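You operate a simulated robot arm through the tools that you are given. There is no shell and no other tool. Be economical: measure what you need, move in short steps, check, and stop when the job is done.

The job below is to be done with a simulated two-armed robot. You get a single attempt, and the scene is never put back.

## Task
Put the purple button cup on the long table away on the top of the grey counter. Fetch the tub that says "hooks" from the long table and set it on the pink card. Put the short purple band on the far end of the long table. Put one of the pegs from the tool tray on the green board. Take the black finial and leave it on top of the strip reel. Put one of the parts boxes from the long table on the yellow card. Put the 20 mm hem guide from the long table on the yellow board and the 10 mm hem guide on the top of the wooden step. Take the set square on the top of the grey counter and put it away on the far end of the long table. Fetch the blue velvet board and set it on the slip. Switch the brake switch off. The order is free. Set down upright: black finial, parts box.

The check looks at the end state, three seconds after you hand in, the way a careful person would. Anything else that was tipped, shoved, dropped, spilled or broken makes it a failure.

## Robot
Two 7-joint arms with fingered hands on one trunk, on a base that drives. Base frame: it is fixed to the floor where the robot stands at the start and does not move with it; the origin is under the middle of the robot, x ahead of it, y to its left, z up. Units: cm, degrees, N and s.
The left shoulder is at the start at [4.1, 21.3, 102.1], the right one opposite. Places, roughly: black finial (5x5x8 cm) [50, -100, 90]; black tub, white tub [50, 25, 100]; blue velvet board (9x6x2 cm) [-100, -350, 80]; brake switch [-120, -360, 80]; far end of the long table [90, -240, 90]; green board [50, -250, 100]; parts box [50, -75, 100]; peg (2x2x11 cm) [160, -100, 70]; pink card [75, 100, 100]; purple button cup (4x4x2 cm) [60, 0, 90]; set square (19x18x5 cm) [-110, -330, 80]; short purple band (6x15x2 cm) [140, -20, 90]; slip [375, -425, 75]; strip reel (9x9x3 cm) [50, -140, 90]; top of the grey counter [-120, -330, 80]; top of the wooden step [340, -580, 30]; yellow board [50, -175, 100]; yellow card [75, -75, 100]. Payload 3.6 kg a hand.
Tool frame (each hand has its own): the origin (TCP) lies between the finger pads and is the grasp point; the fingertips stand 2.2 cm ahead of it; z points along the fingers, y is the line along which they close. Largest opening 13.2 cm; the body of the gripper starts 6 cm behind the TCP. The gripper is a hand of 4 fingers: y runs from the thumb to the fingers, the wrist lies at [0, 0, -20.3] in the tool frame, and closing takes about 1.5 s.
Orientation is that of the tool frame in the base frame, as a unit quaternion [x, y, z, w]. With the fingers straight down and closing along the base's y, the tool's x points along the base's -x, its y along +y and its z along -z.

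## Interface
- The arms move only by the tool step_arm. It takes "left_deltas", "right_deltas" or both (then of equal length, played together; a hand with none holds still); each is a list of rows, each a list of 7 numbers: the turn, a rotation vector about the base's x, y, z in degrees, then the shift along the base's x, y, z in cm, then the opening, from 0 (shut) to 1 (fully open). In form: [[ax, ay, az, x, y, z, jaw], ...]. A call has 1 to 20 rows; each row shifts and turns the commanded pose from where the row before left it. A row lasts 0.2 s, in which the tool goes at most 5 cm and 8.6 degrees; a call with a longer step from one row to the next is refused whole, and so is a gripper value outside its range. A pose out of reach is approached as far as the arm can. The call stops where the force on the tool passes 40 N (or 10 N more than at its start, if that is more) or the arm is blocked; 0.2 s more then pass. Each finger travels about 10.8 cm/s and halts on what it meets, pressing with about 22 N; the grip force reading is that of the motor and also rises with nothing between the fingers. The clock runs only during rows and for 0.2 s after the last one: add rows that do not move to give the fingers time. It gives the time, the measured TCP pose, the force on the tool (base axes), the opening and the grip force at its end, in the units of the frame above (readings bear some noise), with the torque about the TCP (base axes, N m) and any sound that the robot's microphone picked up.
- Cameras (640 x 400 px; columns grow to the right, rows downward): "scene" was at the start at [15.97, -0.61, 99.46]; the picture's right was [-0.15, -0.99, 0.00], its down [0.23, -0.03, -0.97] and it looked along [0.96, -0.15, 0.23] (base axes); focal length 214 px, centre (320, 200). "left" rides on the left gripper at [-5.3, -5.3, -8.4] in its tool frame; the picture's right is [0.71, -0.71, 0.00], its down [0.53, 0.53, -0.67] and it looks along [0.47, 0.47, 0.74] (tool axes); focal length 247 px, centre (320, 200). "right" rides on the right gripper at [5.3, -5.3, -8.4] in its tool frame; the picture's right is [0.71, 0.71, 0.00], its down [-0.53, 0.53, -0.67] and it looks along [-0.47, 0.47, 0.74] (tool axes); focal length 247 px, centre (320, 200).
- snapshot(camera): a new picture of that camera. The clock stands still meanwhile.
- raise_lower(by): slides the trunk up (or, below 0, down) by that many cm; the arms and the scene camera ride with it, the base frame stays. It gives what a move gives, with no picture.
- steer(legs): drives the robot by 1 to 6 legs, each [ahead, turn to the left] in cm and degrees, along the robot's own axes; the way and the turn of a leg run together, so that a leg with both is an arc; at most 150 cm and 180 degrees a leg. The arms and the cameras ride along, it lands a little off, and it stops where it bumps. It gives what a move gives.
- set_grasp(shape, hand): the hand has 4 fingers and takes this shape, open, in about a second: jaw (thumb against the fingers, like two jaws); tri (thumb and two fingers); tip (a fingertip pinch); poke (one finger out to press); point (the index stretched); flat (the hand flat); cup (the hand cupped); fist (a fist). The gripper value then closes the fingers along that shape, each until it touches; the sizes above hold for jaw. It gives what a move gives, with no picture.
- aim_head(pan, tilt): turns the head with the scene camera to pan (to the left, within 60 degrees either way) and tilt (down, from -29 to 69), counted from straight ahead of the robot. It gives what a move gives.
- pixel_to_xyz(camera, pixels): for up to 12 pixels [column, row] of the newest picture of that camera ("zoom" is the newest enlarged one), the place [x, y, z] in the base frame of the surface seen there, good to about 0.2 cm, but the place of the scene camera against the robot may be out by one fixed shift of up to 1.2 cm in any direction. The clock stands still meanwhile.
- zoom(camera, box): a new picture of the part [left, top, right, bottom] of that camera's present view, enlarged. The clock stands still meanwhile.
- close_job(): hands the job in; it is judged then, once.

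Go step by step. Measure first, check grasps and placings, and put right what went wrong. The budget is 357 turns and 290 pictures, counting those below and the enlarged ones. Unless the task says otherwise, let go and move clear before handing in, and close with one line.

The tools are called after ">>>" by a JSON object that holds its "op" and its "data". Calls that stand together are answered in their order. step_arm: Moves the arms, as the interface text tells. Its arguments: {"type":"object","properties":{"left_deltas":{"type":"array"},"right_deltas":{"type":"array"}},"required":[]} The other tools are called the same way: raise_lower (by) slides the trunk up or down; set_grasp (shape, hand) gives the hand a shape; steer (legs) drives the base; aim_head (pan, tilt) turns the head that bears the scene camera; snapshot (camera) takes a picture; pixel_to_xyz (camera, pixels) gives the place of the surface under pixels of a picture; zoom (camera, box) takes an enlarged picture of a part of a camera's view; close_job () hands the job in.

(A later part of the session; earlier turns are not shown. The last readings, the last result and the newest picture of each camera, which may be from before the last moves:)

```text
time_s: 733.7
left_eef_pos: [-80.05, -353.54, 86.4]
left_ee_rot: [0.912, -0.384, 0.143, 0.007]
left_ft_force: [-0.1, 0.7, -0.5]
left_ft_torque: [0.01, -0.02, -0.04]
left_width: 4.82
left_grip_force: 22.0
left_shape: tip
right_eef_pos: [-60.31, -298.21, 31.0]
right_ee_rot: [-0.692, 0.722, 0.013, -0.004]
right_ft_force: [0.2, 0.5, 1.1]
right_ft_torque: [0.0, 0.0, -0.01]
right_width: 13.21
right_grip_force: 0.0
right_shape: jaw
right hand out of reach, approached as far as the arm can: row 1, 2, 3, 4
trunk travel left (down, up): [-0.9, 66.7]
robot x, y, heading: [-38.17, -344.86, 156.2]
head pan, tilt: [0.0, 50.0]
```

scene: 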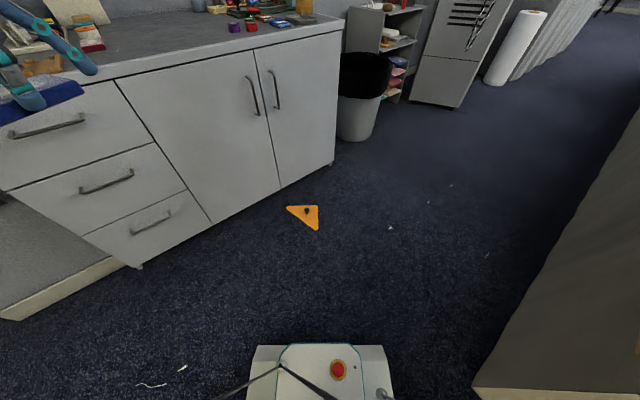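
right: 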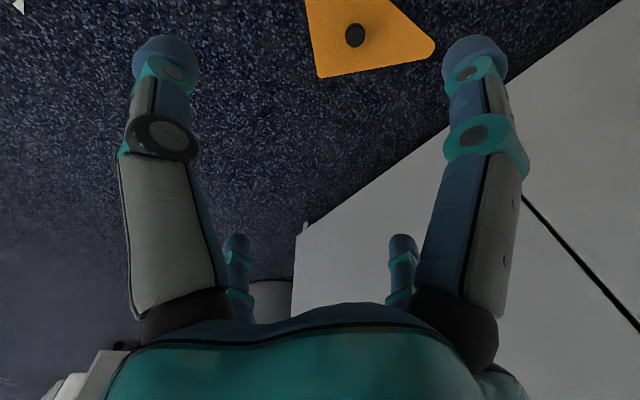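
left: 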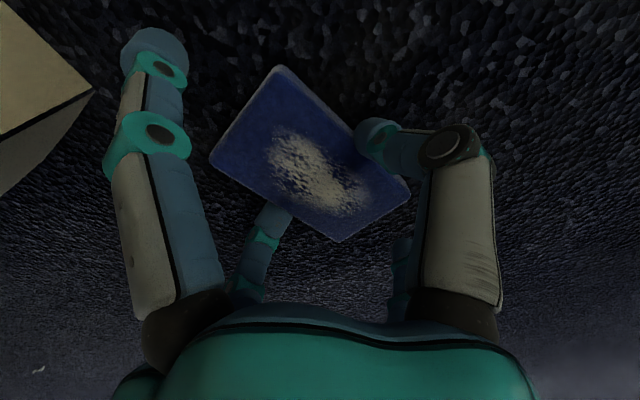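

The wrist yaw is off by ≈70° from natural again; I rotate it back and retry.

>>> {"op": "step_arm", "data": {"right_deltas": [[0, 0, 7, 0, 0, 2, 1], [0, 0, 8, 0, 0, 2, 1], [0, 0, 8, 0, 0, 2, 1], [0, 0, 8, 0, 0, 2, 1], [0, 0, 8, 0, 0, 0, 1], [0, 0, 8, 0, 0, 0, 1], [0, 0, 8, 0, 0, 0, 1], [0, 0, 8, 0, 0, 0, 1], [0, 0, 5, 0, 0, 0, 1], [0, 0, 0, -2, -2.5, 0, 1], [0, 0, 0, -2, -2.5, 0, 1], [0, 0, 0, -2, -2.5, 0, 1], [0, 0, 0, 0, 0, 0, 1]]}}

```text
time_s: 736.5
left_eef_pos: [-80.02, -353.43, 86.28]
left_ee_rot: [0.912, -0.384, 0.143, 0.007]
left_ft_force: [0.7, 0.2, -0.9]
left_ft_torque: [-0.01, 0.01, -0.03]
left_width: 4.81
left_grip_force: 21.6
left_shape: tip
right_eef_pos: [-66.19, -305.91, 38.84]
right_ee_rot: [0.977, -0.212, -0.008, 0.012]
right_ft_force: [-0.8, 0.4, 0.1]
right_ft_torque: [-0.02, -0.02, 0.01]
right_width: 13.2
right_grip_force: 0.1
right_shape: jaw
trunk travel left (down, up): [-0.9, 66.7]
robot x, y, heading: [-38.35, -345.03, 156.1]
head pan, tilt: [0.0, 50.0]
```

Reachable now. I descend over the knob with the four-finger jaw.

>>> {"op": "step_arm", "data": {"right_deltas": [[0, 0, 0, -1.7, -1.95, -3, 1], [0, 0, 0, 0, 0, -4.5, 0.8], [0, 0, 0, 0, 0, -4.5, 0.6], [0, 0, 0, 0, 0, -4.5, 0.5], [0, 0, 0, 0, 0, -4.5, 0.5], [0, 0, 0, 0, 0, -4.5, 0.5], [0, 0, 0, 0, 0, -4.5, 0.5], [0, 0, 0, 0, 0, -3, 0.5], [0, 0, 0, 0, 0, 0, 0.5]]}}

>>> {"op": "snapshot", "data": {"camera": "right"}}

```text
time_s: 738.5
left_eef_pos: [-80.03, -353.59, 86.37]
left_ee_rot: [0.912, -0.384, 0.143, 0.007]
left_ft_force: [0.1, -1.4, -0.7]
left_ft_torque: [-0.01, 0.0, -0.02]
left_width: 4.79
left_grip_force: 22.3
left_shape: tip
right_eef_pos: [-57.99, -296.03, 29.11]
right_ee_rot: [0.977, -0.211, -0.008, 0.012]
right_ft_force: [-1.1, -0.6, 0.2]
right_ft_torque: [-0.02, 0.03, 0.02]
right_width: 6.66
right_grip_force: 0.1
right_shape: jaw
right hand out of reach, approached as far as the arm can: row 1, 2, 3, 4, 5, 6, 7, 8
trunk travel left (down, up): [-0.9, 66.7]
robot x, y, heading: [-38.27, -344.89, 156.2]
head pan, tilt: [0.0, 50.0]
```

```text
63 pictures are left
```

right: 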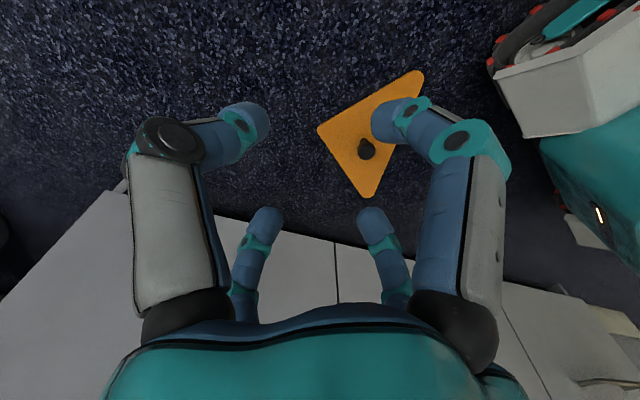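

The arm is again in its limited branch. I raise the trunk and redo the sideways-sweep reset well above the counter.

>>> {"op": "raise_lower", "data": {"by": 40}}

>>> {"op": "step_arm", "data": {"right_deltas": [[0, 0, 0, 2, 0, 4, 1], [0, 0, 0, 2, 0, 4, 1], [0, 0, 0, 2, 0, 4, 1], [0, 0, 0, 3, 0, 4, 1], [0, 0, 0, 4, 1, 2, 1], [0, 0, 0, 4, 1, 2, 1], [0, 0, 0, 4, 1, 2, 1], [0, 0, 0, 4, 1, 2, 1], [0, 0, 0, 4, 1, 2, 1], [0, 0, 0, 3, 2, 2, 1], [0, 0, 0, 3, 3, 2, 1], [0, 0, 0, 3, 3, 1, 1], [0, 0, 0, 3, 3, 0, 1], [0, 0, 0, 3, 3, 0, 1], [0, 0, 0, 2, 3, 0, 1], [0, 0, 0, 0, 0, 0, 1]]}}

```text
time_s: 742.3
left_eef_pos: [-80.08, -353.61, 126.29]
left_ee_rot: [0.912, -0.384, 0.143, 0.008]
left_ft_force: [-0.6, -0.6, -0.7]
left_ft_torque: [0.01, 0.03, 0.01]
left_width: 4.78
left_grip_force: 22.6
left_shape: tip
right_eef_pos: [-64.46, -293.12, 85.16]
right_ee_rot: [0.953, -0.203, -0.221, -0.032]
right_ft_force: [-0.1, 0.3, -0.4]
right_ft_torque: [0.0, 0.01, 0.01]
right_width: 6.64
right_grip_force: 0.0
right_shape: jaw
trunk travel left (down, up): [-40.9, 26.7]
robot x, y, heading: [-38.41, -344.76, 156.1]
head pan, tilt: [0.0, 50.0]
```

```text
time_s: 745.7
left_eef_pos: [-80.09, -353.59, 126.31]
left_ee_rot: [0.912, -0.384, 0.143, 0.009]
left_ft_force: [0.0, 0.1, 0.7]
left_ft_torque: [0.02, 0.0, 0.0]
left_width: 4.77
left_grip_force: 22.1
left_shape: tip
right_eef_pos: [-23.42, -272.55, 116.53]
right_ee_rot: [0.953, -0.203, -0.221, -0.031]
right_ft_force: [-0.2, -0.5, 0.2]
right_ft_torque: [0.01, -0.01, -0.01]
right_width: 13.19
right_grip_force: 0.1
right_shape: jaw
right hand out of reach, approached as far as the arm can: row 8, 9, 10
trunk travel left (down, up): [-40.9, 26.7]
robot x, y, heading: [-38.57, -344.88, 156.6]
head pan, tilt: [0.0, 50.0]
```

>>> {"op": "step_arm", "data": {"right_deltas": [[-2.2, -6.05, 0, -4.2, 0.1, 0, 1], [-2.2, -6.05, 0, -4.2, 0.1, 0, 1], [-2.2, -6.05, 0, -4.2, 0.1, 0, 1], [-2.2, -6.05, 0, -4.2, 0.1, 0, 1], [0, 0, 0, -4.2, 0.1, 0, 1], [0, 0, 0, -4.2, 0.1, 0, 1], [0, 0, 0, -3.4, -1.9, 0, 1], [0, 0, 0, -3.4, -1.9, 0, 1], [0, 0, 0, -3.4, -1.9, 0, 1], [0, 0, 0, -3.4, -1.9, 0, 1], [0, 0, 0, -3.4, -1.9, 0, 1], [0, 0, 0, -3.4, -1.9, 0, 1], [0, 0, 0, -2.4, -2.9, 0, 1], [0, 0, 0, -2.4, -2.9, 0, 1], [0, 0, 0, -2.4, -2.9, 0, 1], [0, 0, 0, -2.4, -2.9, 0, 1], [0, 0, 0, -2.4, -2.9, 0, 1], [0, 0, 0, 0, 0, 0, 1]]}}

>>> {"op": "step_arm", "data": {"right_deltas": [[0, 0, 0, 3.2, -2.5, 0, 1], [0, 0, 0, 3.2, -2.5, 0, 1], [0, 0, 0, 3.2, -2.5, 0, 1], [0, 0, 0, 3.2, -2.5, 0, 1], [0, 0, 0, 0, 0, 0, 1]]}}

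```text
time_s: 749.5
left_eef_pos: [-80.04, -353.48, 126.26]
left_ee_rot: [0.912, -0.384, 0.143, 0.009]
left_ft_force: [0.3, -0.6, -0.8]
left_ft_torque: [0.02, 0.0, 0.0]
left_width: 4.77
left_grip_force: 21.8
left_shape: tip
right_eef_pos: [-81.2, -297.62, 116.49]
right_ee_rot: [0.978, -0.208, 0.001, 0.0]
right_ft_force: [0.1, 0.0, 0.2]
right_ft_torque: [-0.03, -0.01, 0.0]
right_width: 13.16
right_grip_force: 0.1
right_shape: jaw
trunk travel left (down, up): [-40.9, 26.7]
robot x, y, heading: [-38.68, -345.18, 156.3]
head pan, tilt: [0.0, 50.0]
```

```text
time_s: 750.7
left_eef_pos: [-80.18, -353.48, 126.24]
left_ee_rot: [0.912, -0.383, 0.144, 0.007]
left_ft_force: [0.2, -0.4, 0.1]
left_ft_torque: [-0.01, 0.02, 0.02]
left_width: 4.8
left_grip_force: 22.3
left_shape: tip
right_eef_pos: [-68.5, -307.43, 116.8]
right_ee_rot: [0.978, -0.209, 0.002, -0.001]
right_ft_force: [-0.5, 0.6, 0.1]
right_ft_torque: [0.01, 0.02, -0.01]
right_width: 13.17
right_grip_force: 0.1
right_shape: jaw
trunk travel left (down, up): [-40.9, 26.7]
robot x, y, heading: [-38.38, -344.66, 156.5]
head pan, tilt: [0.0, 50.0]
```

Reset succeeded. I lower the trunk and descend over the knob.

>>> {"op": "raise_lower", "data": {"by": -40}}

>>> {"op": "step_arm", "data": {"right_deltas": [[0, 0, 0, 0.3, -0.2, -4.5, 1], [0, 0, 0, 0.3, -0.2, -4.5, 1], [0, 0, 0, 0, 0, -4.5, 1], [0, 0, 0, 0, 0, -4.5, 1], [0, 0, 0, 0, 0, -4.5, 1], [0, 0, 0, 0, 0, -4.5, 1], [0, 0, 0, 0, 0, -4.5, 1], [0, 0, 0, 0, 0, -4.5, 1], [0, 0, 0, 0, 0, -4.5, 1], [0, 0, 0, 0, 0, -4.5, 1], [0, 0, 0, 0, 0, -4.5, 1], [0, 0, 0, 0, 0, -4.5, 1], [0, 0, 0, 0, 0, -4.5, 1], [0, 0, 0, 0, 0, 0, 1]]}}

>>> {"op": "snapshot", "data": {"camera": "right"}}

```text
time_s: 754.5
left_eef_pos: [-80.08, -353.51, 86.34]
left_ee_rot: [0.912, -0.384, 0.143, 0.008]
left_ft_force: [-0.1, -0.8, -0.9]
left_ft_torque: [0.0, 0.0, -0.01]
left_width: 4.76
left_grip_force: 21.8
left_shape: tip
right_eef_pos: [-68.21, -307.63, 76.43]
right_ee_rot: [0.978, -0.209, 0.0, -0.001]
right_ft_force: [-0.3, -0.1, -0.1]
right_ft_torque: [-0.02, 0.02, 0.01]
right_width: 13.16
right_grip_force: 0.0
right_shape: jaw
trunk travel left (down, up): [-0.9, 66.7]
robot x, y, heading: [-38.75, -345.01, 156.4]
head pan, tilt: [0.0, 50.0]
```

```text
time_s: 757.5
left_eef_pos: [-80.31, -353.51, 86.17]
left_ee_rot: [0.912, -0.384, 0.144, 0.008]
left_ft_force: [0.2, 0.1, -0.5]
left_ft_torque: [0.01, 0.0, 0.01]
left_width: 4.77
left_grip_force: 22.0
left_shape: tip
right_eef_pos: [-67.83, -307.8, 17.94]
right_ee_rot: [0.978, -0.208, 0.001, 0.0]
right_ft_force: [-0.8, 0.5, -0.3]
right_ft_torque: [0.0, -0.04, 0.0]
right_width: 13.19
right_grip_force: 0.0
right_shape: jaw
trunk travel left (down, up): [-0.9, 66.7]
robot x, y, heading: [-38.51, -344.7, 155.8]
head pan, tilt: [0.0, 50.0]
```

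```text
62 pictures are left
```

right: 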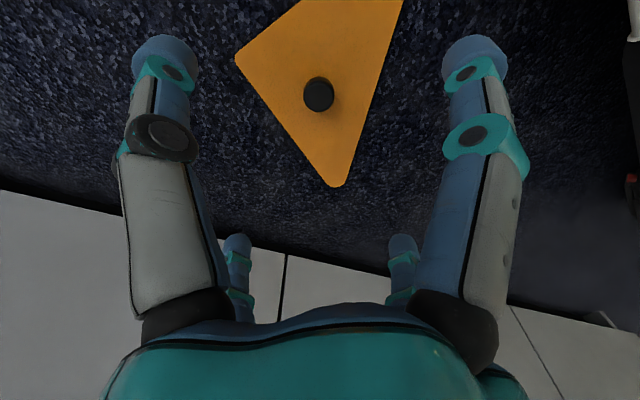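

>>> {"op": "pixel_to_xyz", "data": {"camera": "right", "pixels": [[318, 95], [307, 95], [330, 95]]}}

>>> {"op": "step_arm", "data": {"right_deltas": [[0, 0, 0, 0, 0, -4.5, 0.7], [0, 0, 0, 0, 0, -4.5, 0.5], [0, 0, 0, 0, 0, -3.5, 0.45], [0, 0, 0, 0, 0, -1.2, 0.45], [0, 0, 0, 0, 0, 0, 0.45]]}}

>>> {"op": "snapshot", "data": {"camera": "right"}}

```text
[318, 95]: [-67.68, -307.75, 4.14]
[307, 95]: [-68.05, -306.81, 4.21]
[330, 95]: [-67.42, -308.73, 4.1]
```

```text
time_s: 758.8
left_eef_pos: [-80.02, -353.6, 86.3]
left_ee_rot: [0.912, -0.384, 0.144, 0.007]
left_ft_force: [0.4, -0.4, -0.6]
left_ft_torque: [0.01, 0.0, 0.02]
left_width: 4.76
left_grip_force: 22.1
left_shape: tip
right_eef_pos: [-67.89, -308.13, 4.28]
right_ee_rot: [0.978, -0.208, 0.001, 0.0]
right_ft_force: [0.6, -0.8, -0.9]
right_ft_torque: [0.04, 0.01, 0.0]
right_width: 5.99
right_grip_force: 0.1
right_shape: jaw
trunk travel left (down, up): [-0.9, 66.7]
robot x, y, heading: [-38.46, -345.01, 156.2]
head pan, tilt: [0.0, 50.0]
```

```text
61 pictures are left
```

right: 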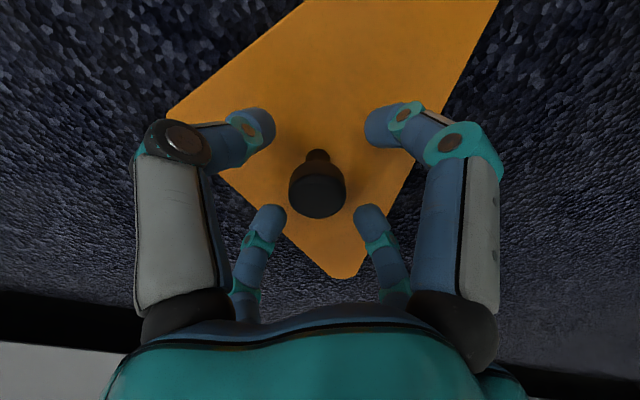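

All four fingers surround the knob. I close.

>>> {"op": "step_arm", "data": {"right_deltas": [[0, 0, 0, 0, 0.2, -0.4, 0.4], [0, 0, 0, 0, 0, 0, 0.3], [0, 0, 0, 0, 0, 0, 0.2], [0, 0, 0, 0, 0, 0, 0.1], [0, 0, 0, 0, 0, 0, 0], [0, 0, 0, 0, 0, 0, 0], [0, 0, 0, 0, 0, 0, 0], [0, 0, 0, 0, 0, 2, 0], [0, 0, 0, 0, 0, 3, 0], [0, 0, 0, 0, 0, 3, 0], [0, 0, 0, 0, 0, 0, 0]]}}

>>> {"op": "snapshot", "data": {"camera": "right"}}

```text
time_s: 761.1
left_eef_pos: [-80.22, -353.61, 86.24]
left_ee_rot: [0.912, -0.384, 0.143, 0.007]
left_ft_force: [-0.2, -0.3, -0.7]
left_ft_torque: [-0.01, 0.01, -0.02]
left_width: 4.79
left_grip_force: 22.1
left_shape: tip
right_eef_pos: [-67.7, -307.88, 11.88]
right_ee_rot: [0.978, -0.209, 0.002, -0.001]
right_ft_force: [0.6, -0.1, -2.1]
right_ft_torque: [-0.01, 0.0, 0.0]
right_width: 1.26
right_grip_force: 21.9
right_shape: jaw
trunk travel left (down, up): [-0.9, 66.7]
robot x, y, heading: [-38.68, -345.03, 156.1]
head pan, tilt: [0.0, 50.0]
```

```text
60 pictures are left
```

right: 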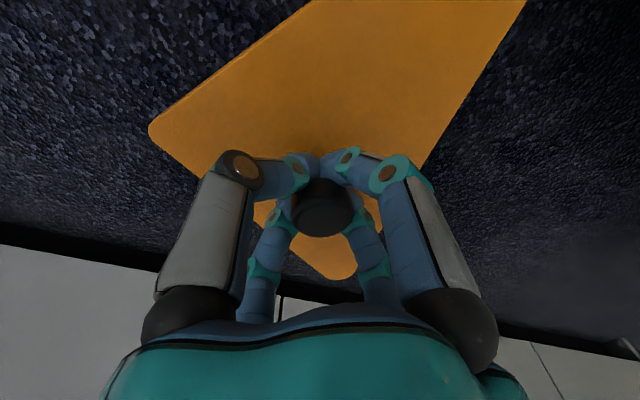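

Firmly caged. I lift, raise the trunk and get under way to the table.

>>> {"op": "step_arm", "data": {"right_deltas": [[0, 0, 0, 0, 0, 4, 0], [0, 0, 0, 0, 0, 4.5, 0], [0, 0, 0, 0, 0, 4.5, 0], [0, 0, 0, 0, 0, 4.5, 0], [0, 0, 0, 0, 0, 4.5, 0], [0, 0, 0, 0, 0, 4.5, 0], [0, 0, 0, 0, 0, 4.5, 0], [0, 0, 0, 0, 0, 4.5, 0], [0, 0, 0, 0, 0, 4.5, 0]]}}

>>> {"op": "raise_lower", "data": {"by": 40}}

>>> {"op": "raise_lower", "data": {"by": 15}}

>>> {"op": "steer", "data": {"legs": [[-28, 0]]}}

>>> {"op": "steer", "data": {"legs": [[0, -33]]}}

>>> {"op": "steer", "data": {"legs": [[0, -40]]}}

>>> {"op": "snapshot", "data": {"camera": "right"}}

```text
time_s: 763.1
left_eef_pos: [-80.14, -353.52, 86.26]
left_ee_rot: [0.912, -0.384, 0.143, 0.008]
left_ft_force: [0.4, -0.3, -0.3]
left_ft_torque: [0.0, 0.01, -0.01]
left_width: 4.79
left_grip_force: 21.8
left_shape: tip
right_eef_pos: [-67.29, -307.72, 51.66]
right_ee_rot: [0.978, -0.209, 0.001, 0.0]
right_ft_force: [-0.2, 0.8, -1.4]
right_ft_torque: [0.04, 0.02, 0.0]
right_width: 1.24
right_grip_force: 22.0
right_shape: jaw
trunk travel left (down, up): [-0.9, 66.7]
robot x, y, heading: [-38.38, -345.08, 156.0]
head pan, tilt: [0.0, 50.0]
```

```text
time_s: 767.0
left_eef_pos: [-80.13, -353.47, 126.31]
left_ee_rot: [0.912, -0.383, 0.144, 0.008]
left_ft_force: [-0.1, -0.2, -1.0]
left_ft_torque: [-0.02, 0.01, 0.01]
left_width: 4.8
left_grip_force: 22.0
left_shape: tip
right_eef_pos: [-67.62, -307.85, 91.83]
right_ee_rot: [0.978, -0.208, 0.001, -0.001]
right_ft_force: [-0.3, -0.2, -0.8]
right_ft_torque: [0.03, 0.0, 0.02]
right_width: 1.22
right_grip_force: 22.4
right_shape: jaw
trunk travel left (down, up): [-40.9, 26.7]
robot x, y, heading: [-38.75, -345.0, 156.2]
head pan, tilt: [0.0, 50.0]
```

```text
time_s: 768.7
left_eef_pos: [-80.17, -353.49, 141.28]
left_ee_rot: [0.912, -0.384, 0.143, 0.007]
left_ft_force: [0.7, -0.4, -0.5]
left_ft_torque: [0.03, 0.02, -0.05]
left_width: 4.81
left_grip_force: 22.0
left_shape: tip
right_eef_pos: [-67.68, -307.78, 106.77]
right_ee_rot: [0.978, -0.208, 0.001, -0.001]
right_ft_force: [0.7, 0.2, -1.4]
right_ft_torque: [0.0, -0.01, -0.01]
right_width: 1.22
right_grip_force: 22.1
right_shape: jaw
trunk travel left (down, up): [-55.9, 11.7]
robot x, y, heading: [-38.33, -344.76, 156.2]
head pan, tilt: [0.0, 50.0]
```

```text
time_s: 770.7
left_eef_pos: [-53.95, -365.25, 141.25]
left_ee_rot: [0.914, -0.379, 0.143, 0.008]
left_ft_force: [0.4, -0.1, -0.6]
left_ft_torque: [0.01, 0.05, 0.02]
left_width: 4.82
left_grip_force: 22.1
left_shape: tip
right_eef_pos: [-41.82, -319.3, 106.85]
right_ee_rot: [0.979, -0.205, 0.0, -0.002]
right_ft_force: [-0.5, 0.1, -1.2]
right_ft_torque: [0.01, 0.02, 0.02]
right_width: 1.23
right_grip_force: 22.4
right_shape: jaw
trunk travel left (down, up): [-55.9, 11.7]
robot x, y, heading: [-12.49, -356.46, 156.8]
head pan, tilt: [0.0, 50.0]
```

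```text
time_s: 772.7
left_eef_pos: [-52.16, -340.84, 141.32]
left_ee_rot: [0.767, -0.625, 0.136, 0.048]
left_ft_force: [0.0, -0.5, -0.8]
left_ft_torque: [0.02, 0.0, -0.03]
left_width: 4.78
left_grip_force: 22.0
left_shape: tip
right_eef_pos: [-17.19, -309.19, 106.81]
right_ee_rot: [0.88, -0.475, 0.001, -0.001]
right_ft_force: [-0.9, 0.2, -1.7]
right_ft_torque: [0.01, -0.05, -0.01]
right_width: 1.23
right_grip_force: 21.9
right_shape: jaw
trunk travel left (down, up): [-55.9, 11.7]
robot x, y, heading: [-14.8, -357.48, 124.0]
head pan, tilt: [0.0, 50.0]
```

```text
time_s: 775.0
left_eef_pos: [-31.69, -320.39, 141.28]
left_ee_rot: [-0.496, 0.856, -0.109, -0.093]
left_ft_force: [-0.4, -0.7, -0.3]
left_ft_torque: [-0.01, 0.0, 0.0]
left_width: 4.77
left_grip_force: 22.6
left_shape: tip
right_eef_pos: [15.66, -320.02, 106.81]
right_ee_rot: [-0.654, 0.757, 0.0, -0.001]
right_ft_force: [0.2, 0.5, -0.9]
right_ft_torque: [-0.01, 0.01, 0.03]
right_width: 1.19
right_grip_force: 22.1
right_shape: jaw
trunk travel left (down, up): [-55.9, 11.7]
robot x, y, heading: [-17.9, -357.49, 82.6]
head pan, tilt: [0.0, 50.0]
```

```text
59 pictures are left
```

right: 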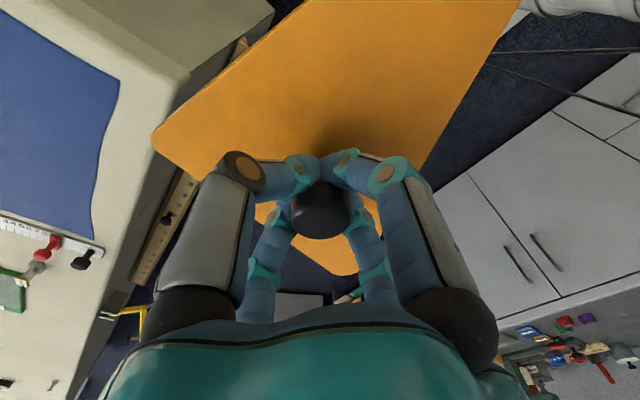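

Still held. I straighten and drive to y≈-228 along the table.

>>> {"op": "steer", "data": {"legs": [[0, 6]]}}

>>> {"op": "steer", "data": {"legs": [[128, 0]]}}

>>> {"op": "aim_head", "data": {"pan": -60, "tilt": 40}}

>>> {"op": "step_arm", "data": {"right_deltas": [[0, 0, 0, 4, -1, 0, 0], [0, 0, 0, 4, -1, 0, 0], [0, 0, 0, 4, -1, 0, 0], [0, 0, 0, 3, -1, 0, 0], [0, 0, 0, 3, -1, 0, 0], [0, 0, 0, 3, -1, 0, 0], [0, 0, 0, 0, 0, 0, 0]]}}

>>> {"op": "snapshot", "data": {"camera": "right"}}

```text
time_s: 776.0
left_eef_pos: [-35.84, -322.26, 141.38]
left_ee_rot: [-0.541, 0.829, -0.113, -0.087]
left_ft_force: [0.4, 0.1, -1.5]
left_ft_torque: [-0.01, 0.02, 0.01]
left_width: 4.75
left_grip_force: 22.3
left_shape: tip
right_eef_pos: [11.21, -316.69, 107.06]
right_ee_rot: [-0.694, 0.72, -0.002, 0.0]
right_ft_force: [1.1, -0.1, -1.5]
right_ft_torque: [0.02, -0.01, 0.0]
right_width: 1.18
right_grip_force: 21.9
right_shape: jaw
trunk travel left (down, up): [-55.9, 11.7]
robot x, y, heading: [-17.43, -357.29, 89.2]
head pan, tilt: [0.0, 50.0]
```

```text
time_s: 782.5
left_eef_pos: [-31.07, -191.61, 141.45]
left_ee_rot: [-0.533, 0.834, -0.113, -0.088]
left_ft_force: [-0.6, -0.5, -0.6]
left_ft_torque: [-0.02, 0.02, 0.0]
left_width: 4.73
left_grip_force: 21.7
left_shape: tip
right_eef_pos: [16.01, -186.99, 107.06]
right_ee_rot: [-0.687, 0.727, -0.001, 0.0]
right_ft_force: [-0.1, 0.1, -1.9]
right_ft_torque: [-0.03, -0.03, -0.01]
right_width: 1.2
right_grip_force: 22.0
right_shape: jaw
trunk travel left (down, up): [-55.9, 11.7]
robot x, y, heading: [-13.98, -227.3, 87.7]
head pan, tilt: [0.0, 50.0]
```

```text
time_s: 783.8
left_eef_pos: [-31.19, -191.6, 141.48]
left_ee_rot: [-0.533, 0.834, -0.114, -0.088]
left_ft_force: [0.5, -0.1, -0.7]
left_ft_torque: [0.01, 0.03, 0.01]
left_width: 4.77
left_grip_force: 22.3
left_shape: tip
right_eef_pos: [15.93, -186.94, 107.08]
right_ee_rot: [-0.687, 0.727, -0.001, 0.0]
right_ft_force: [-1.0, 0.3, -0.7]
right_ft_torque: [-0.03, -0.03, -0.02]
right_width: 1.19
right_grip_force: 22.7
right_shape: jaw
trunk travel left (down, up): [-55.9, 11.7]
robot x, y, heading: [-13.48, -227.34, 87.9]
head pan, tilt: [-60.0, 40.0]
```

```text
time_s: 785.4
left_eef_pos: [-31.25, -191.68, 141.56]
left_ee_rot: [-0.533, 0.834, -0.113, -0.088]
left_ft_force: [0.1, 0.0, 0.0]
left_ft_torque: [0.02, 0.04, -0.01]
left_width: 4.78
left_grip_force: 21.9
left_shape: tip
right_eef_pos: [37.14, -193.12, 106.94]
right_ee_rot: [-0.687, 0.726, 0.0, 0.0]
right_ft_force: [-0.1, 0.8, -1.5]
right_ft_torque: [0.01, -0.05, 0.03]
right_width: 1.17
right_grip_force: 22.1
right_shape: jaw
trunk travel left (down, up): [-55.9, 11.7]
robot x, y, heading: [-13.5, -227.23, 87.6]
head pan, tilt: [-60.0, 40.0]
```

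```text
58 pictures are left
```

right: 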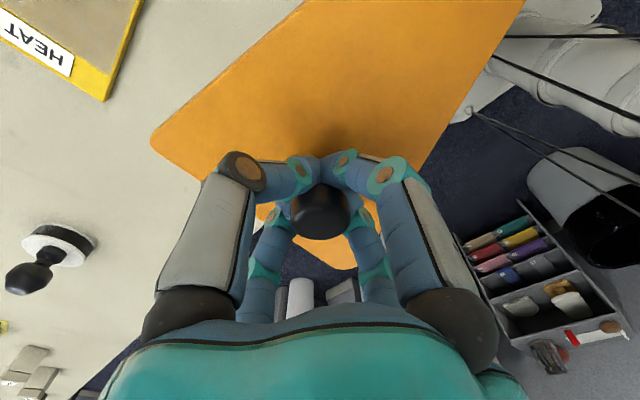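

>>> {"op": "pixel_to_xyz", "data": {"camera": "right", "pixels": [[156, 140], [318, 4], [515, 6], [345, 265], [110, 95], [395, 100]]}}

```text
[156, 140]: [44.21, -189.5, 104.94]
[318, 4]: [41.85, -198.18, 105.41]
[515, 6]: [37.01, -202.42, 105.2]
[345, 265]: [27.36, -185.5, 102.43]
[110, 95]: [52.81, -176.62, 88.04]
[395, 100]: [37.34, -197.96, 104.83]
```

Plate extents around the hand: x −9.7…+7, y −12…+7.6. I place it centred at (46,-207), clear of the boards and band.

>>> {"op": "step_arm", "data": {"right_deltas": [[0, 0, 0, 1.8, -2.8, -1, 0], [0, 0, 0, 1.8, -2.8, -1, 0], [0, 0, 0, 1.8, -2.8, -1, 0], [0, 0, 0, 1.8, -2.8, -1, 0], [0, 0, 0, 1.7, -2.7, -1, 0], [0, 0, 0, 0, 0, -3, 0], [0, 0, 0, 0, 0, 0, 0]]}}

>>> {"op": "snapshot", "data": {"camera": "right"}}

```text
time_s: 787.0
left_eef_pos: [-31.39, -191.72, 141.57]
left_ee_rot: [-0.533, 0.834, -0.113, -0.087]
left_ft_force: [-0.3, -0.7, -0.5]
left_ft_torque: [0.04, -0.04, 0.02]
left_width: 4.72
left_grip_force: 21.9
left_shape: tip
right_eef_pos: [45.9, -206.78, 99.09]
right_ee_rot: [-0.687, 0.727, -0.001, 0.001]
right_ft_force: [-0.5, 0.1, -2.0]
right_ft_torque: [-0.02, -0.01, -0.03]
right_width: 1.13
right_grip_force: 21.8
right_shape: jaw
trunk travel left (down, up): [-55.9, 11.7]
robot x, y, heading: [-13.58, -227.6, 87.8]
head pan, tilt: [-60.0, 40.0]
```

```text
57 pictures are left
```

right: 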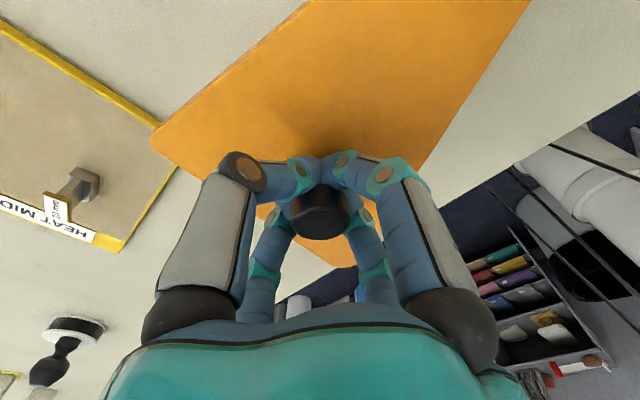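

>>> {"op": "step_arm", "data": {"right_deltas": [[0, 0, 0, -1, -0.5, -2, 0], [0, 0, 0, -0.5, -0.5, -2, 0], [0, 0, 0, 0, 0, -1.5, 0], [0, 0, 0, 0, 0, -0.8, 0], [0, 0, 0, 0, 0, -0.5, 0], [0, 0, 0, 0, 0, 0, 0]]}}

>>> {"op": "step_arm", "data": {"right_deltas": [[0, 0, 0, 0, 0, -0.4, 0], [0, 0, 0, 0, 0, 0, 0.15], [0, 0, 0, 0, 0, 0, 0.25], [0, 0, 0, 0, 0, 0, 0.4], [0, 0, 0, 0, 0, 0, 0.5], [0, 0, 0, 0, 0, 0, 0.5], [0, 0, 0, 0, 0, 2, 0.5], [0, 0, 0, 0, 0, 3, 0.6], [0, 0, 0, 0, 0, 4, 0.8], [0, 0, 0, 0, 0, 4, 1]]}}

>>> {"op": "snapshot", "data": {"camera": "right"}}

```text
time_s: 788.4
left_eef_pos: [-31.25, -191.56, 141.49]
left_ee_rot: [-0.533, 0.834, -0.113, -0.087]
left_ft_force: [-0.3, 0.9, -0.6]
left_ft_torque: [0.0, 0.01, -0.01]
left_width: 4.77
left_grip_force: 22.0
left_shape: tip
right_eef_pos: [44.32, -207.89, 92.28]
right_ee_rot: [-0.686, 0.728, -0.001, 0.001]
right_ft_force: [0.6, -0.3, -0.1]
right_ft_torque: [0.17, 0.16, -0.01]
right_width: 1.17
right_grip_force: 22.1
right_shape: jaw
trunk travel left (down, up): [-55.9, 11.7]
robot x, y, heading: [-13.61, -227.33, 88.1]
head pan, tilt: [-60.0, 40.0]
```

```text
time_s: 790.6
left_eef_pos: [-31.27, -191.78, 141.49]
left_ee_rot: [-0.533, 0.834, -0.113, -0.086]
left_ft_force: [0.4, -0.9, 0.2]
left_ft_torque: [0.03, -0.01, -0.01]
left_width: 4.77
left_grip_force: 22.0
left_shape: tip
right_eef_pos: [44.36, -207.8, 105.01]
right_ee_rot: [-0.686, 0.728, -0.001, 0.0]
right_ft_force: [-0.7, 0.1, 0.5]
right_ft_torque: [-0.01, -0.02, 0.04]
right_width: 13.17
right_grip_force: 0.1
right_shape: jaw
trunk travel left (down, up): [-55.9, 11.7]
robot x, y, heading: [-13.56, -227.21, 87.6]
head pan, tilt: [-60.0, 40.0]
```

```text
56 pictures are left
```

right: 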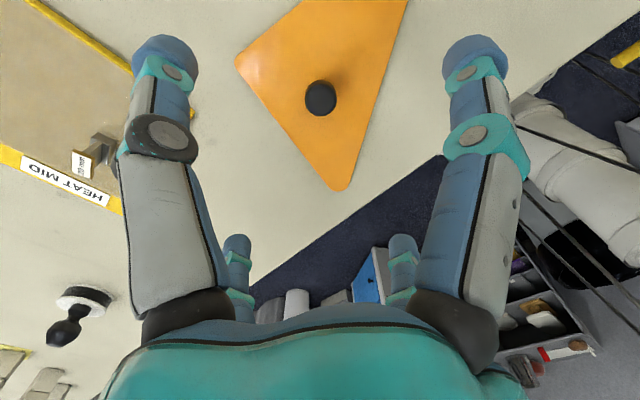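

The set square is on the table's far end. Next the 10 mm guide: I reverse ~50 cm and move the right hand (tip shape) over it.

>>> {"op": "step_arm", "data": {"right_deltas": [[0, 0, 0, -1, 0, 4, 1], [0, 0, 0, -1, 0, 3, 1]]}}

>>> {"op": "set_grasp", "data": {"hand": "right", "shape": "tip"}}

>>> {"op": "steer", "data": {"legs": [[-50, 0]]}}

>>> {"op": "snapshot", "data": {"camera": "right"}}

```text
time_s: 791.2
left_eef_pos: [-31.18, -191.7, 141.51]
left_ee_rot: [-0.533, 0.834, -0.114, -0.086]
left_ft_force: [-1.4, -0.5, -0.7]
left_ft_torque: [0.03, -0.02, 0.0]
left_width: 4.76
left_grip_force: 22.3
left_shape: tip
right_eef_pos: [42.32, -207.83, 111.85]
right_ee_rot: [-0.686, 0.727, -0.001, -0.001]
right_ft_force: [-0.6, 0.0, 0.2]
right_ft_torque: [-0.01, -0.02, -0.06]
right_width: 13.2
right_grip_force: 0.1
right_shape: jaw
trunk travel left (down, up): [-55.9, 11.7]
robot x, y, heading: [-13.79, -227.26, 87.7]
head pan, tilt: [-60.0, 40.0]
```

```text
time_s: 792.1
left_eef_pos: [-31.32, -191.59, 141.52]
left_ee_rot: [-0.533, 0.834, -0.113, -0.087]
left_ft_force: [-0.2, -0.3, -1.1]
left_ft_torque: [-0.02, -0.02, 0.0]
left_width: 4.76
left_grip_force: 21.9
left_shape: tip
right_eef_pos: [42.37, -207.62, 111.8]
right_ee_rot: [-0.686, 0.727, -0.001, 0.0]
right_ft_force: [-0.1, -1.0, -0.4]
right_ft_torque: [0.02, -0.02, -0.01]
right_width: 13.19
right_grip_force: 0.0
right_shape: tip
trunk travel left (down, up): [-55.9, 11.7]
robot x, y, heading: [-13.4, -227.1, 87.7]
head pan, tilt: [-60.0, 40.0]
```

```text
time_s: 795.0
left_eef_pos: [-33.2, -241.51, 141.44]
left_ee_rot: [-0.532, 0.835, -0.112, -0.086]
left_ft_force: [0.7, 0.2, 0.0]
left_ft_torque: [0.02, -0.01, 0.0]
left_width: 4.78
left_grip_force: 21.8
left_shape: tip
right_eef_pos: [40.39, -257.7, 111.86]
right_ee_rot: [-0.686, 0.727, 0.0, 0.0]
right_ft_force: [-0.6, -0.2, -0.2]
right_ft_torque: [-0.05, 0.01, -0.01]
right_width: 13.18
right_grip_force: 0.0
right_shape: tip
trunk travel left (down, up): [-55.9, 11.7]
robot x, y, heading: [-15.64, -277.16, 87.7]
head pan, tilt: [-60.0, 40.0]
```

```text
55 pictures are left
```

right: 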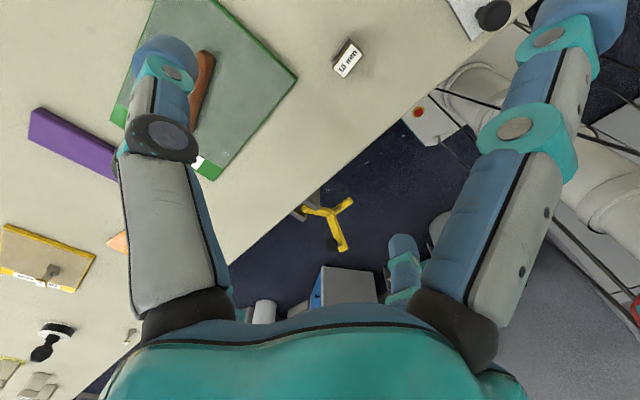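

>>> {"op": "pixel_to_xyz", "data": {"camera": "right", "pixels": [[348, 58], [335, 64], [351, 45], [362, 54], [345, 76]]}}

>>> {"op": "zoom", "data": {"camera": "right", "box": [320, 30, 380, 90]}}

```text
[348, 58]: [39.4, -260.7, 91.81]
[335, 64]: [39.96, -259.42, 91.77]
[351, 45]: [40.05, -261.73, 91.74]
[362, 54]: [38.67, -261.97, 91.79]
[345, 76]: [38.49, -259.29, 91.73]
```

```text
6.67 times, centred on (350, 60) of right
```

zoom: 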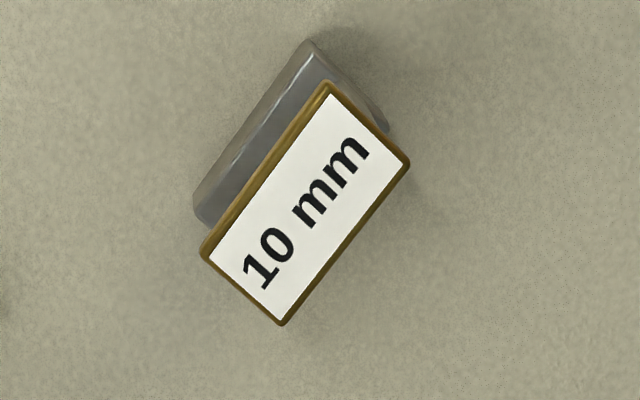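

>>> {"op": "step_arm", "data": {"right_deltas": [[0, 0, 0, -1.1, -2.9, -3, 0.5], [0, 0, 0, 0, 0, -4.5, 0.5], [0, 0, 0, 0, 0, -4.5, 0.5], [0, 0, 0, 0, 0, -4.5, 0.5], [0, 0, 0, 0, 0, -3.2, 0.5], [0, 0, 0, 0, 0, -0.9, 0.5], [0, 0, 0, 0, 0, 0, 0.5]]}}

>>> {"op": "step_arm", "data": {"right_deltas": [[0, 0, 0, 0, 0, 0, 0.3], [0, 0, 0, 0, 0, 0, 0.2], [0, 0, 0, 0, 0, 0, 0.12], [0, 0, 0, 0, 0, 0, 0.05], [0, 0, 0, 0, 0, 0, 0], [0, 0, 0, 0, 0, 0, 0], [0, 0, 0, 0, 0, 0, 0]]}}

>>> {"op": "snapshot", "data": {"camera": "right"}}

```text
time_s: 796.6
left_eef_pos: [-33.25, -241.41, 141.59]
left_ee_rot: [-0.532, 0.834, -0.113, -0.088]
left_ft_force: [-1.0, -0.2, -0.5]
left_ft_torque: [0.03, 0.02, -0.01]
left_width: 4.75
left_grip_force: 22.3
left_shape: tip
right_eef_pos: [39.37, -260.37, 91.15]
right_ee_rot: [-0.686, 0.728, -0.001, -0.001]
right_ft_force: [-0.5, 1.4, 0.3]
right_ft_torque: [-0.02, 0.0, 0.0]
right_width: 6.62
right_grip_force: 0.1
right_shape: tip
trunk travel left (down, up): [-55.9, 11.7]
robot x, y, heading: [-15.19, -277.4, 87.6]
head pan, tilt: [-60.0, 40.0]
```

```text
time_s: 798.2
left_eef_pos: [-33.2, -241.56, 141.56]
left_ee_rot: [-0.533, 0.834, -0.114, -0.087]
left_ft_force: [-0.1, -0.6, -1.8]
left_ft_torque: [0.03, 0.03, 0.01]
left_width: 4.75
left_grip_force: 21.7
left_shape: tip
right_eef_pos: [39.39, -260.43, 91.27]
right_ee_rot: [-0.686, 0.727, -0.001, 0.001]
right_ft_force: [0.3, -0.4, 3.8]
right_ft_torque: [0.0, 0.05, 0.05]
right_width: 0.73
right_grip_force: 21.7
right_shape: tip
trunk travel left (down, up): [-55.9, 11.7]
robot x, y, heading: [-15.5, -277.25, 87.7]
head pan, tilt: [-60.0, 40.0]
```

```text
53 pictures are left
```

right: 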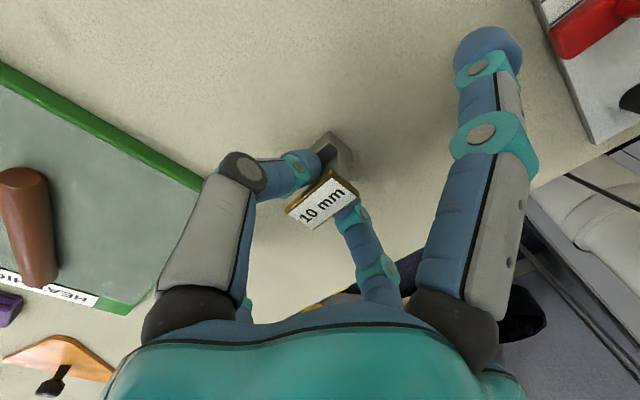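

>>> {"op": "step_arm", "data": {"right_deltas": [[0, 0, 0, 0, 0, 2, 0], [0, 0, 0, 0, 0, 4, 0], [0, 0, 0, 0, 0, 4.5, 0], [0, 0, 0, 0, 0, 4.5, 0], [0, 0, 0, -4, 1, 4, 0], [0, 0, 0, -4, 2, 1, 0], [0, 0, 0, -4, 2, 0, 0], [0, 0, 0, -4, 3, 0, 0], [0, 0, 0, -4, 3, 0, 0], [0, 0, 0, 0, 0, 0, 0]]}}

>>> {"op": "snapshot", "data": {"camera": "right"}}

```text
refused: row 5 steps farther than a row can; nothing moved
```

```text
52 pictures are left
```

right: 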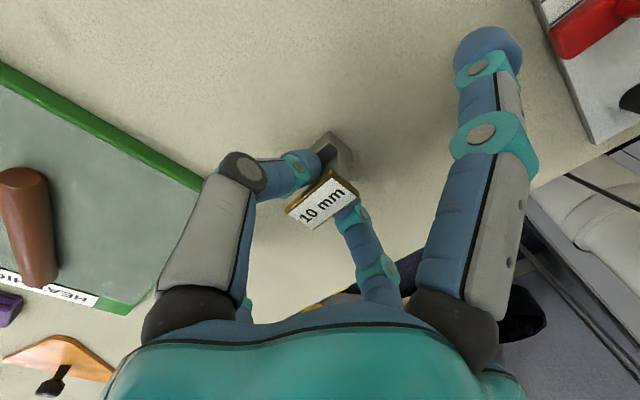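

>>> {"op": "step_arm", "data": {"right_deltas": [[0, 0, 0, 0, 0, 2, 0], [0, 0, 0, 0, 0, 4, 0], [0, 0, 0, 0, 0, 4.5, 0], [0, 0, 0, 0, 0, 4.5, 0], [0, 0, 0, -2, 1, 4, 0], [0, 0, 0, -4, 2, 1, 0], [0, 0, 0, -4, 2, 0, 0], [0, 0, 0, -4, 2.5, 0, 0], [0, 0, 0, -4, 2.5, 0, 0], [0, 0, 0, 0, 0, 0, 0]]}}

>>> {"op": "snapshot", "data": {"camera": "right"}}

```text
time_s: 800.4
left_eef_pos: [-33.2, -241.65, 141.54]
left_ee_rot: [-0.533, 0.834, -0.113, -0.087]
left_ft_force: [-0.5, -0.3, 0.3]
left_ft_torque: [0.03, -0.01, 0.0]
left_width: 4.77
left_grip_force: 22.5
left_shape: tip
right_eef_pos: [21.19, -250.5, 111.05]
right_ee_rot: [-0.686, 0.728, -0.001, 0.001]
right_ft_force: [-0.3, -0.4, -1.4]
right_ft_torque: [0.02, 0.02, 0.01]
right_width: 0.73
right_grip_force: 22.3
right_shape: tip
trunk travel left (down, up): [-55.9, 11.7]
robot x, y, heading: [-15.65, -277.55, 87.4]
head pan, tilt: [-60.0, 40.0]
```

```text
51 pictures are left
```

right: 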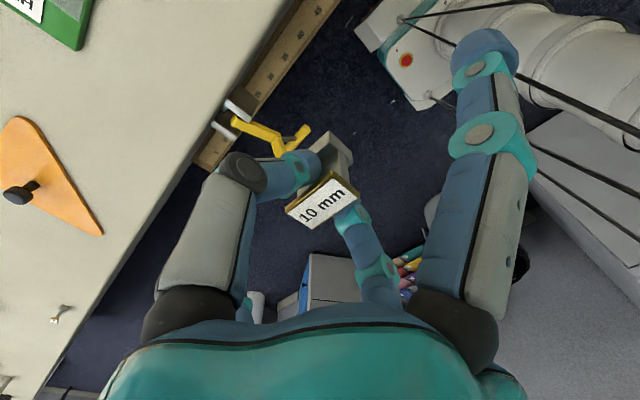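

Held securely. I bring the hands to a compact level pose and reverse south toward the corridor.

>>> {"op": "step_arm", "data": {"left_deltas": [[8.1, -0.7, 0, 0, 0, -3, 0], [8.1, -0.7, 0, 0, 0, -4, 0], [0, 0, 0, 0, 0, -4, 0], [0, 0, 0, 0, 0, -4, 0], [0, 0, 0, 0, 0, 0, 0]], "right_deltas": [[0, 0, 0, -2.5, 3.5, 0, 0], [0, 0, 0, -2.5, 3.5, 0, 0], [0, 0, 0, -2.5, 3.5, 0, 0], [0, 0, 0, -2.5, 3.5, 0, 0], [0, 0, 0, 0, 0, 0, 0]]}}

>>> {"op": "steer", "data": {"legs": [[-140, 0]]}}

>>> {"op": "steer", "data": {"legs": [[0, -30]]}}

>>> {"op": "steer", "data": {"legs": [[0, -30]]}}

>>> {"op": "steer", "data": {"legs": [[0, -28]]}}

>>> {"op": "aim_head", "data": {"pan": 0, "tilt": 25}}

>>> {"op": "snapshot", "data": {"camera": "scene"}}

```text
time_s: 801.6
left_eef_pos: [-32.95, -241.99, 126.76]
left_ee_rot: [-0.538, 0.843, 0.001, -0.001]
left_ft_force: [0.1, 0.2, -1.0]
left_ft_torque: [0.0, 0.02, -0.02]
left_width: 4.76
left_grip_force: 22.2
left_shape: tip
right_eef_pos: [11.41, -236.36, 111.46]
right_ee_rot: [-0.686, 0.728, 0.0, 0.0]
right_ft_force: [0.0, -0.3, -1.0]
right_ft_torque: [0.0, 0.01, 0.01]
right_width: 0.71
right_grip_force: 22.9
right_shape: tip
trunk travel left (down, up): [-55.9, 11.7]
robot x, y, heading: [-15.32, -276.88, 87.7]
head pan, tilt: [-60.0, 40.0]
```

```text
time_s: 808.5
left_eef_pos: [-39.69, -379.37, 126.58]
left_ee_rot: [-0.524, 0.851, -0.001, -0.001]
left_ft_force: [1.1, 0.2, -1.3]
left_ft_torque: [0.01, -0.04, 0.0]
left_width: 4.77
left_grip_force: 22.1
left_shape: tip
right_eef_pos: [4.83, -375.17, 111.36]
right_ee_rot: [-0.674, 0.739, -0.001, 0.0]
right_ft_force: [0.7, -1.0, -1.1]
right_ft_torque: [0.0, -0.02, -0.01]
right_width: 0.7
right_grip_force: 21.9
right_shape: tip
trunk travel left (down, up): [-55.9, 11.7]
robot x, y, heading: [-23.19, -415.07, 85.7]
head pan, tilt: [-60.0, 40.0]
```

```text
time_s: 810.4
left_eef_pos: [-19.78, -376.19, 126.76]
left_ee_rot: [-0.287, 0.958, -0.002, -0.001]
left_ft_force: [-0.3, 0.3, -0.7]
left_ft_torque: [-0.01, 0.06, 0.03]
left_width: 4.76
left_grip_force: 21.5
left_shape: tip
right_eef_pos: [20.96, -394.82, 111.42]
right_ee_rot: [-0.461, 0.887, 0.0, -0.001]
right_ft_force: [0.8, 0.1, -0.9]
right_ft_torque: [0.01, 0.0, 0.03]
right_width: 0.72
right_grip_force: 22.0
right_shape: tip
trunk travel left (down, up): [-55.9, 11.7]
robot x, y, heading: [-25.42, -414.06, 55.4]
head pan, tilt: [-60.0, 40.0]
```

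```text
time_s: 812.3
left_eef_pos: [-1.28, -383.99, 126.81]
left_ee_rot: [-0.026, 1.0, 0.0, -0.002]
left_ft_force: [1.3, -0.6, -1.2]
left_ft_torque: [-0.01, 0.03, 0.01]
left_width: 4.77
left_grip_force: 22.6
left_shape: tip
right_eef_pos: [24.5, -420.71, 111.5]
right_ee_rot: [-0.213, 0.977, 0.0, -0.001]
right_ft_force: [-0.2, 0.2, -1.2]
right_ft_torque: [0.01, 0.02, -0.03]
right_width: 0.68
right_grip_force: 21.9
right_shape: tip
trunk travel left (down, up): [-55.9, 11.7]
robot x, y, heading: [-26.27, -412.0, 25.1]
head pan, tilt: [-60.0, 40.0]
```

```text
time_s: 814.1
left_eef_pos: [8.77, -398.9, 126.83]
left_ee_rot: [0.213, 0.977, 0.0, -0.001]
left_ft_force: [0.3, 0.5, -1.3]
left_ft_torque: [-0.02, 0.02, 0.01]
left_width: 4.72
left_grip_force: 22.0
left_shape: tip
right_eef_pos: [14.6, -443.09, 111.41]
right_ee_rot: [0.026, 1.0, 0.0, -0.002]
right_ft_force: [0.7, 0.5, -0.3]
right_ft_torque: [-0.01, 0.02, 0.0]
right_width: 0.68
right_grip_force: 22.2
right_shape: tip
trunk travel left (down, up): [-55.9, 11.7]
robot x, y, heading: [-26.16, -409.76, -2.2]
head pan, tilt: [-60.0, 40.0]
```

```text
time_s: 815.4
left_eef_pos: [8.66, -398.85, 126.95]
left_ee_rot: [0.213, 0.977, -0.001, -0.001]
left_ft_force: [0.5, -0.2, -0.1]
left_ft_torque: [-0.03, 0.0, 0.02]
left_width: 4.73
left_grip_force: 21.8
left_shape: tip
right_eef_pos: [14.49, -443.07, 111.65]
right_ee_rot: [0.025, 1.0, 0.0, -0.001]
right_ft_force: [0.6, -0.4, -0.2]
right_ft_torque: [-0.05, -0.02, -0.02]
right_width: 0.62
right_grip_force: 21.4
right_shape: tip
trunk travel left (down, up): [-55.9, 11.7]
robot x, y, heading: [-26.31, -409.47, -1.9]
head pan, tilt: [0.0, 25.0]
```

```text
50 pictures are left
```

scene: 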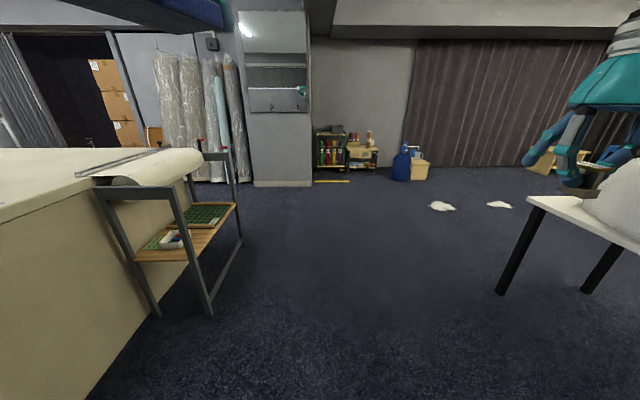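

The slip's cabinet is ahead at (360,150). I check the guide's grip and drive east.

>>> {"op": "steer", "data": {"legs": [[130, 0]]}}

>>> {"op": "steer", "data": {"legs": [[130, 0]]}}

>>> {"op": "aim_head", "data": {"pan": 0, "tilt": 35}}

>>> {"op": "snapshot", "data": {"camera": "scene"}}

>>> {"op": "snapshot", "data": {"camera": "right"}}

```text
time_s: 822.0
left_eef_pos: [140.33, -405.42, 126.78]
left_ee_rot: [0.224, 0.975, 0.001, -0.001]
left_ft_force: [-0.9, 1.0, -0.8]
left_ft_torque: [-0.05, 0.01, 0.0]
left_width: 4.75
left_grip_force: 22.0
left_shape: tip
right_eef_pos: [145.28, -449.8, 111.63]
right_ee_rot: [0.036, 0.999, 0.0, -0.001]
right_ft_force: [-0.4, -0.1, 0.1]
right_ft_torque: [0.02, 0.02, 0.01]
right_width: 0.66
right_grip_force: 22.0
right_shape: tip
trunk travel left (down, up): [-55.9, 11.7]
robot x, y, heading: [105.38, -414.91, -3.0]
head pan, tilt: [0.0, 25.0]
```

```text
time_s: 828.6
left_eef_pos: [271.89, -412.05, 126.94]
left_ee_rot: [0.222, 0.975, 0.0, -0.002]
left_ft_force: [0.8, -0.2, -1.4]
left_ft_torque: [0.02, 0.02, 0.0]
left_width: 4.76
left_grip_force: 22.1
left_shape: tip
right_eef_pos: [277.01, -456.59, 111.7]
right_ee_rot: [0.034, 0.999, 0.001, -0.002]
right_ft_force: [0.1, 0.5, -0.2]
right_ft_torque: [0.0, -0.01, -0.04]
right_width: 0.66
right_grip_force: 22.4
right_shape: tip
trunk travel left (down, up): [-55.9, 11.7]
robot x, y, heading: [236.94, -421.96, -2.7]
head pan, tilt: [0.0, 25.0]
```

```text
time_s: 829.3
left_eef_pos: [271.88, -412.01, 127.06]
left_ee_rot: [0.221, 0.975, 0.001, -0.001]
left_ft_force: [0.7, -0.5, -0.5]
left_ft_torque: [0.03, 0.02, -0.03]
left_width: 4.76
left_grip_force: 21.6
left_shape: tip
right_eef_pos: [276.99, -456.42, 111.71]
right_ee_rot: [0.035, 0.999, 0.0, 0.0]
right_ft_force: [-0.6, 0.4, -1.4]
right_ft_torque: [-0.03, 0.03, 0.0]
right_width: 0.64
right_grip_force: 21.9
right_shape: tip
trunk travel left (down, up): [-55.9, 11.7]
robot x, y, heading: [236.81, -421.96, -2.8]
head pan, tilt: [0.0, 35.0]
```

```text
49 pictures are left
```

scene: 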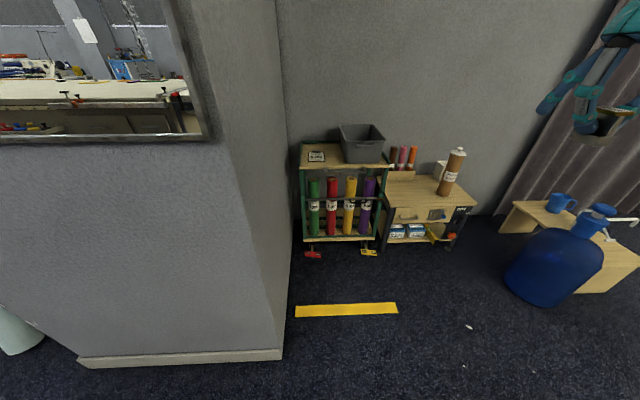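

```text
48 pictures are left
```

right: 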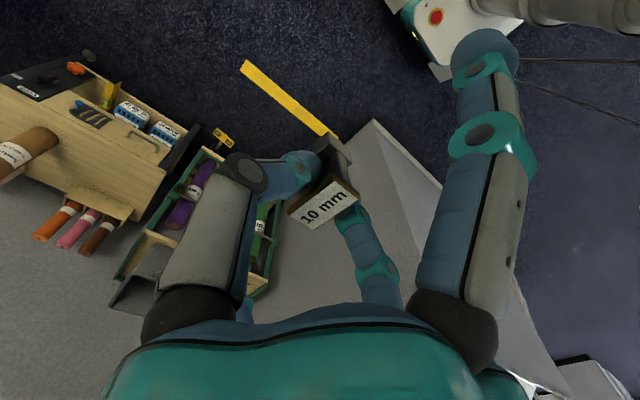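

>>> {"op": "pixel_to_xyz", "data": {"camera": "scene", "pixels": [[317, 157], [340, 155], [302, 165], [388, 170], [425, 188], [340, 308], [397, 305], [282, 355], [555, 222], [610, 260], [385, 205], [305, 245]]}}

>>> {"op": "zoom", "data": {"camera": "scene", "box": [290, 115, 490, 265]}}

```text
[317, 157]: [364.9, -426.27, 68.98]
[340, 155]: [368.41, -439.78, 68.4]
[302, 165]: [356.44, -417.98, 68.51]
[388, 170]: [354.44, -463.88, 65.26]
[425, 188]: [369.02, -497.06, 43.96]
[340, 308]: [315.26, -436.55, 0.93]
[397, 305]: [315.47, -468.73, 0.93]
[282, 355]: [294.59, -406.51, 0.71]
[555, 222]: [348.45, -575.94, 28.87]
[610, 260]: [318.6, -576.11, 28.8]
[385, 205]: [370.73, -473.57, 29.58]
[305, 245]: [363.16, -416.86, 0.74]
```

```text
2.67 times, centred on (390, 190) of scene
```

zoom: 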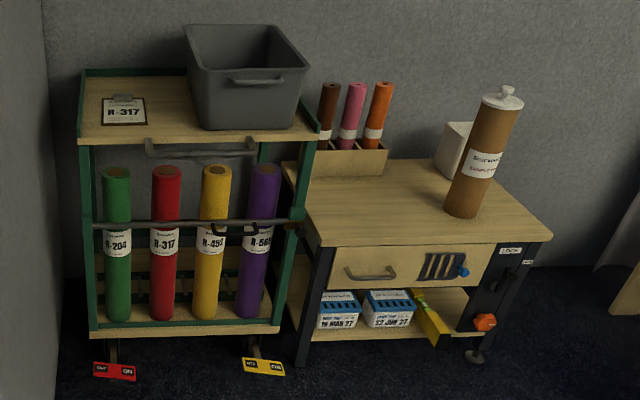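

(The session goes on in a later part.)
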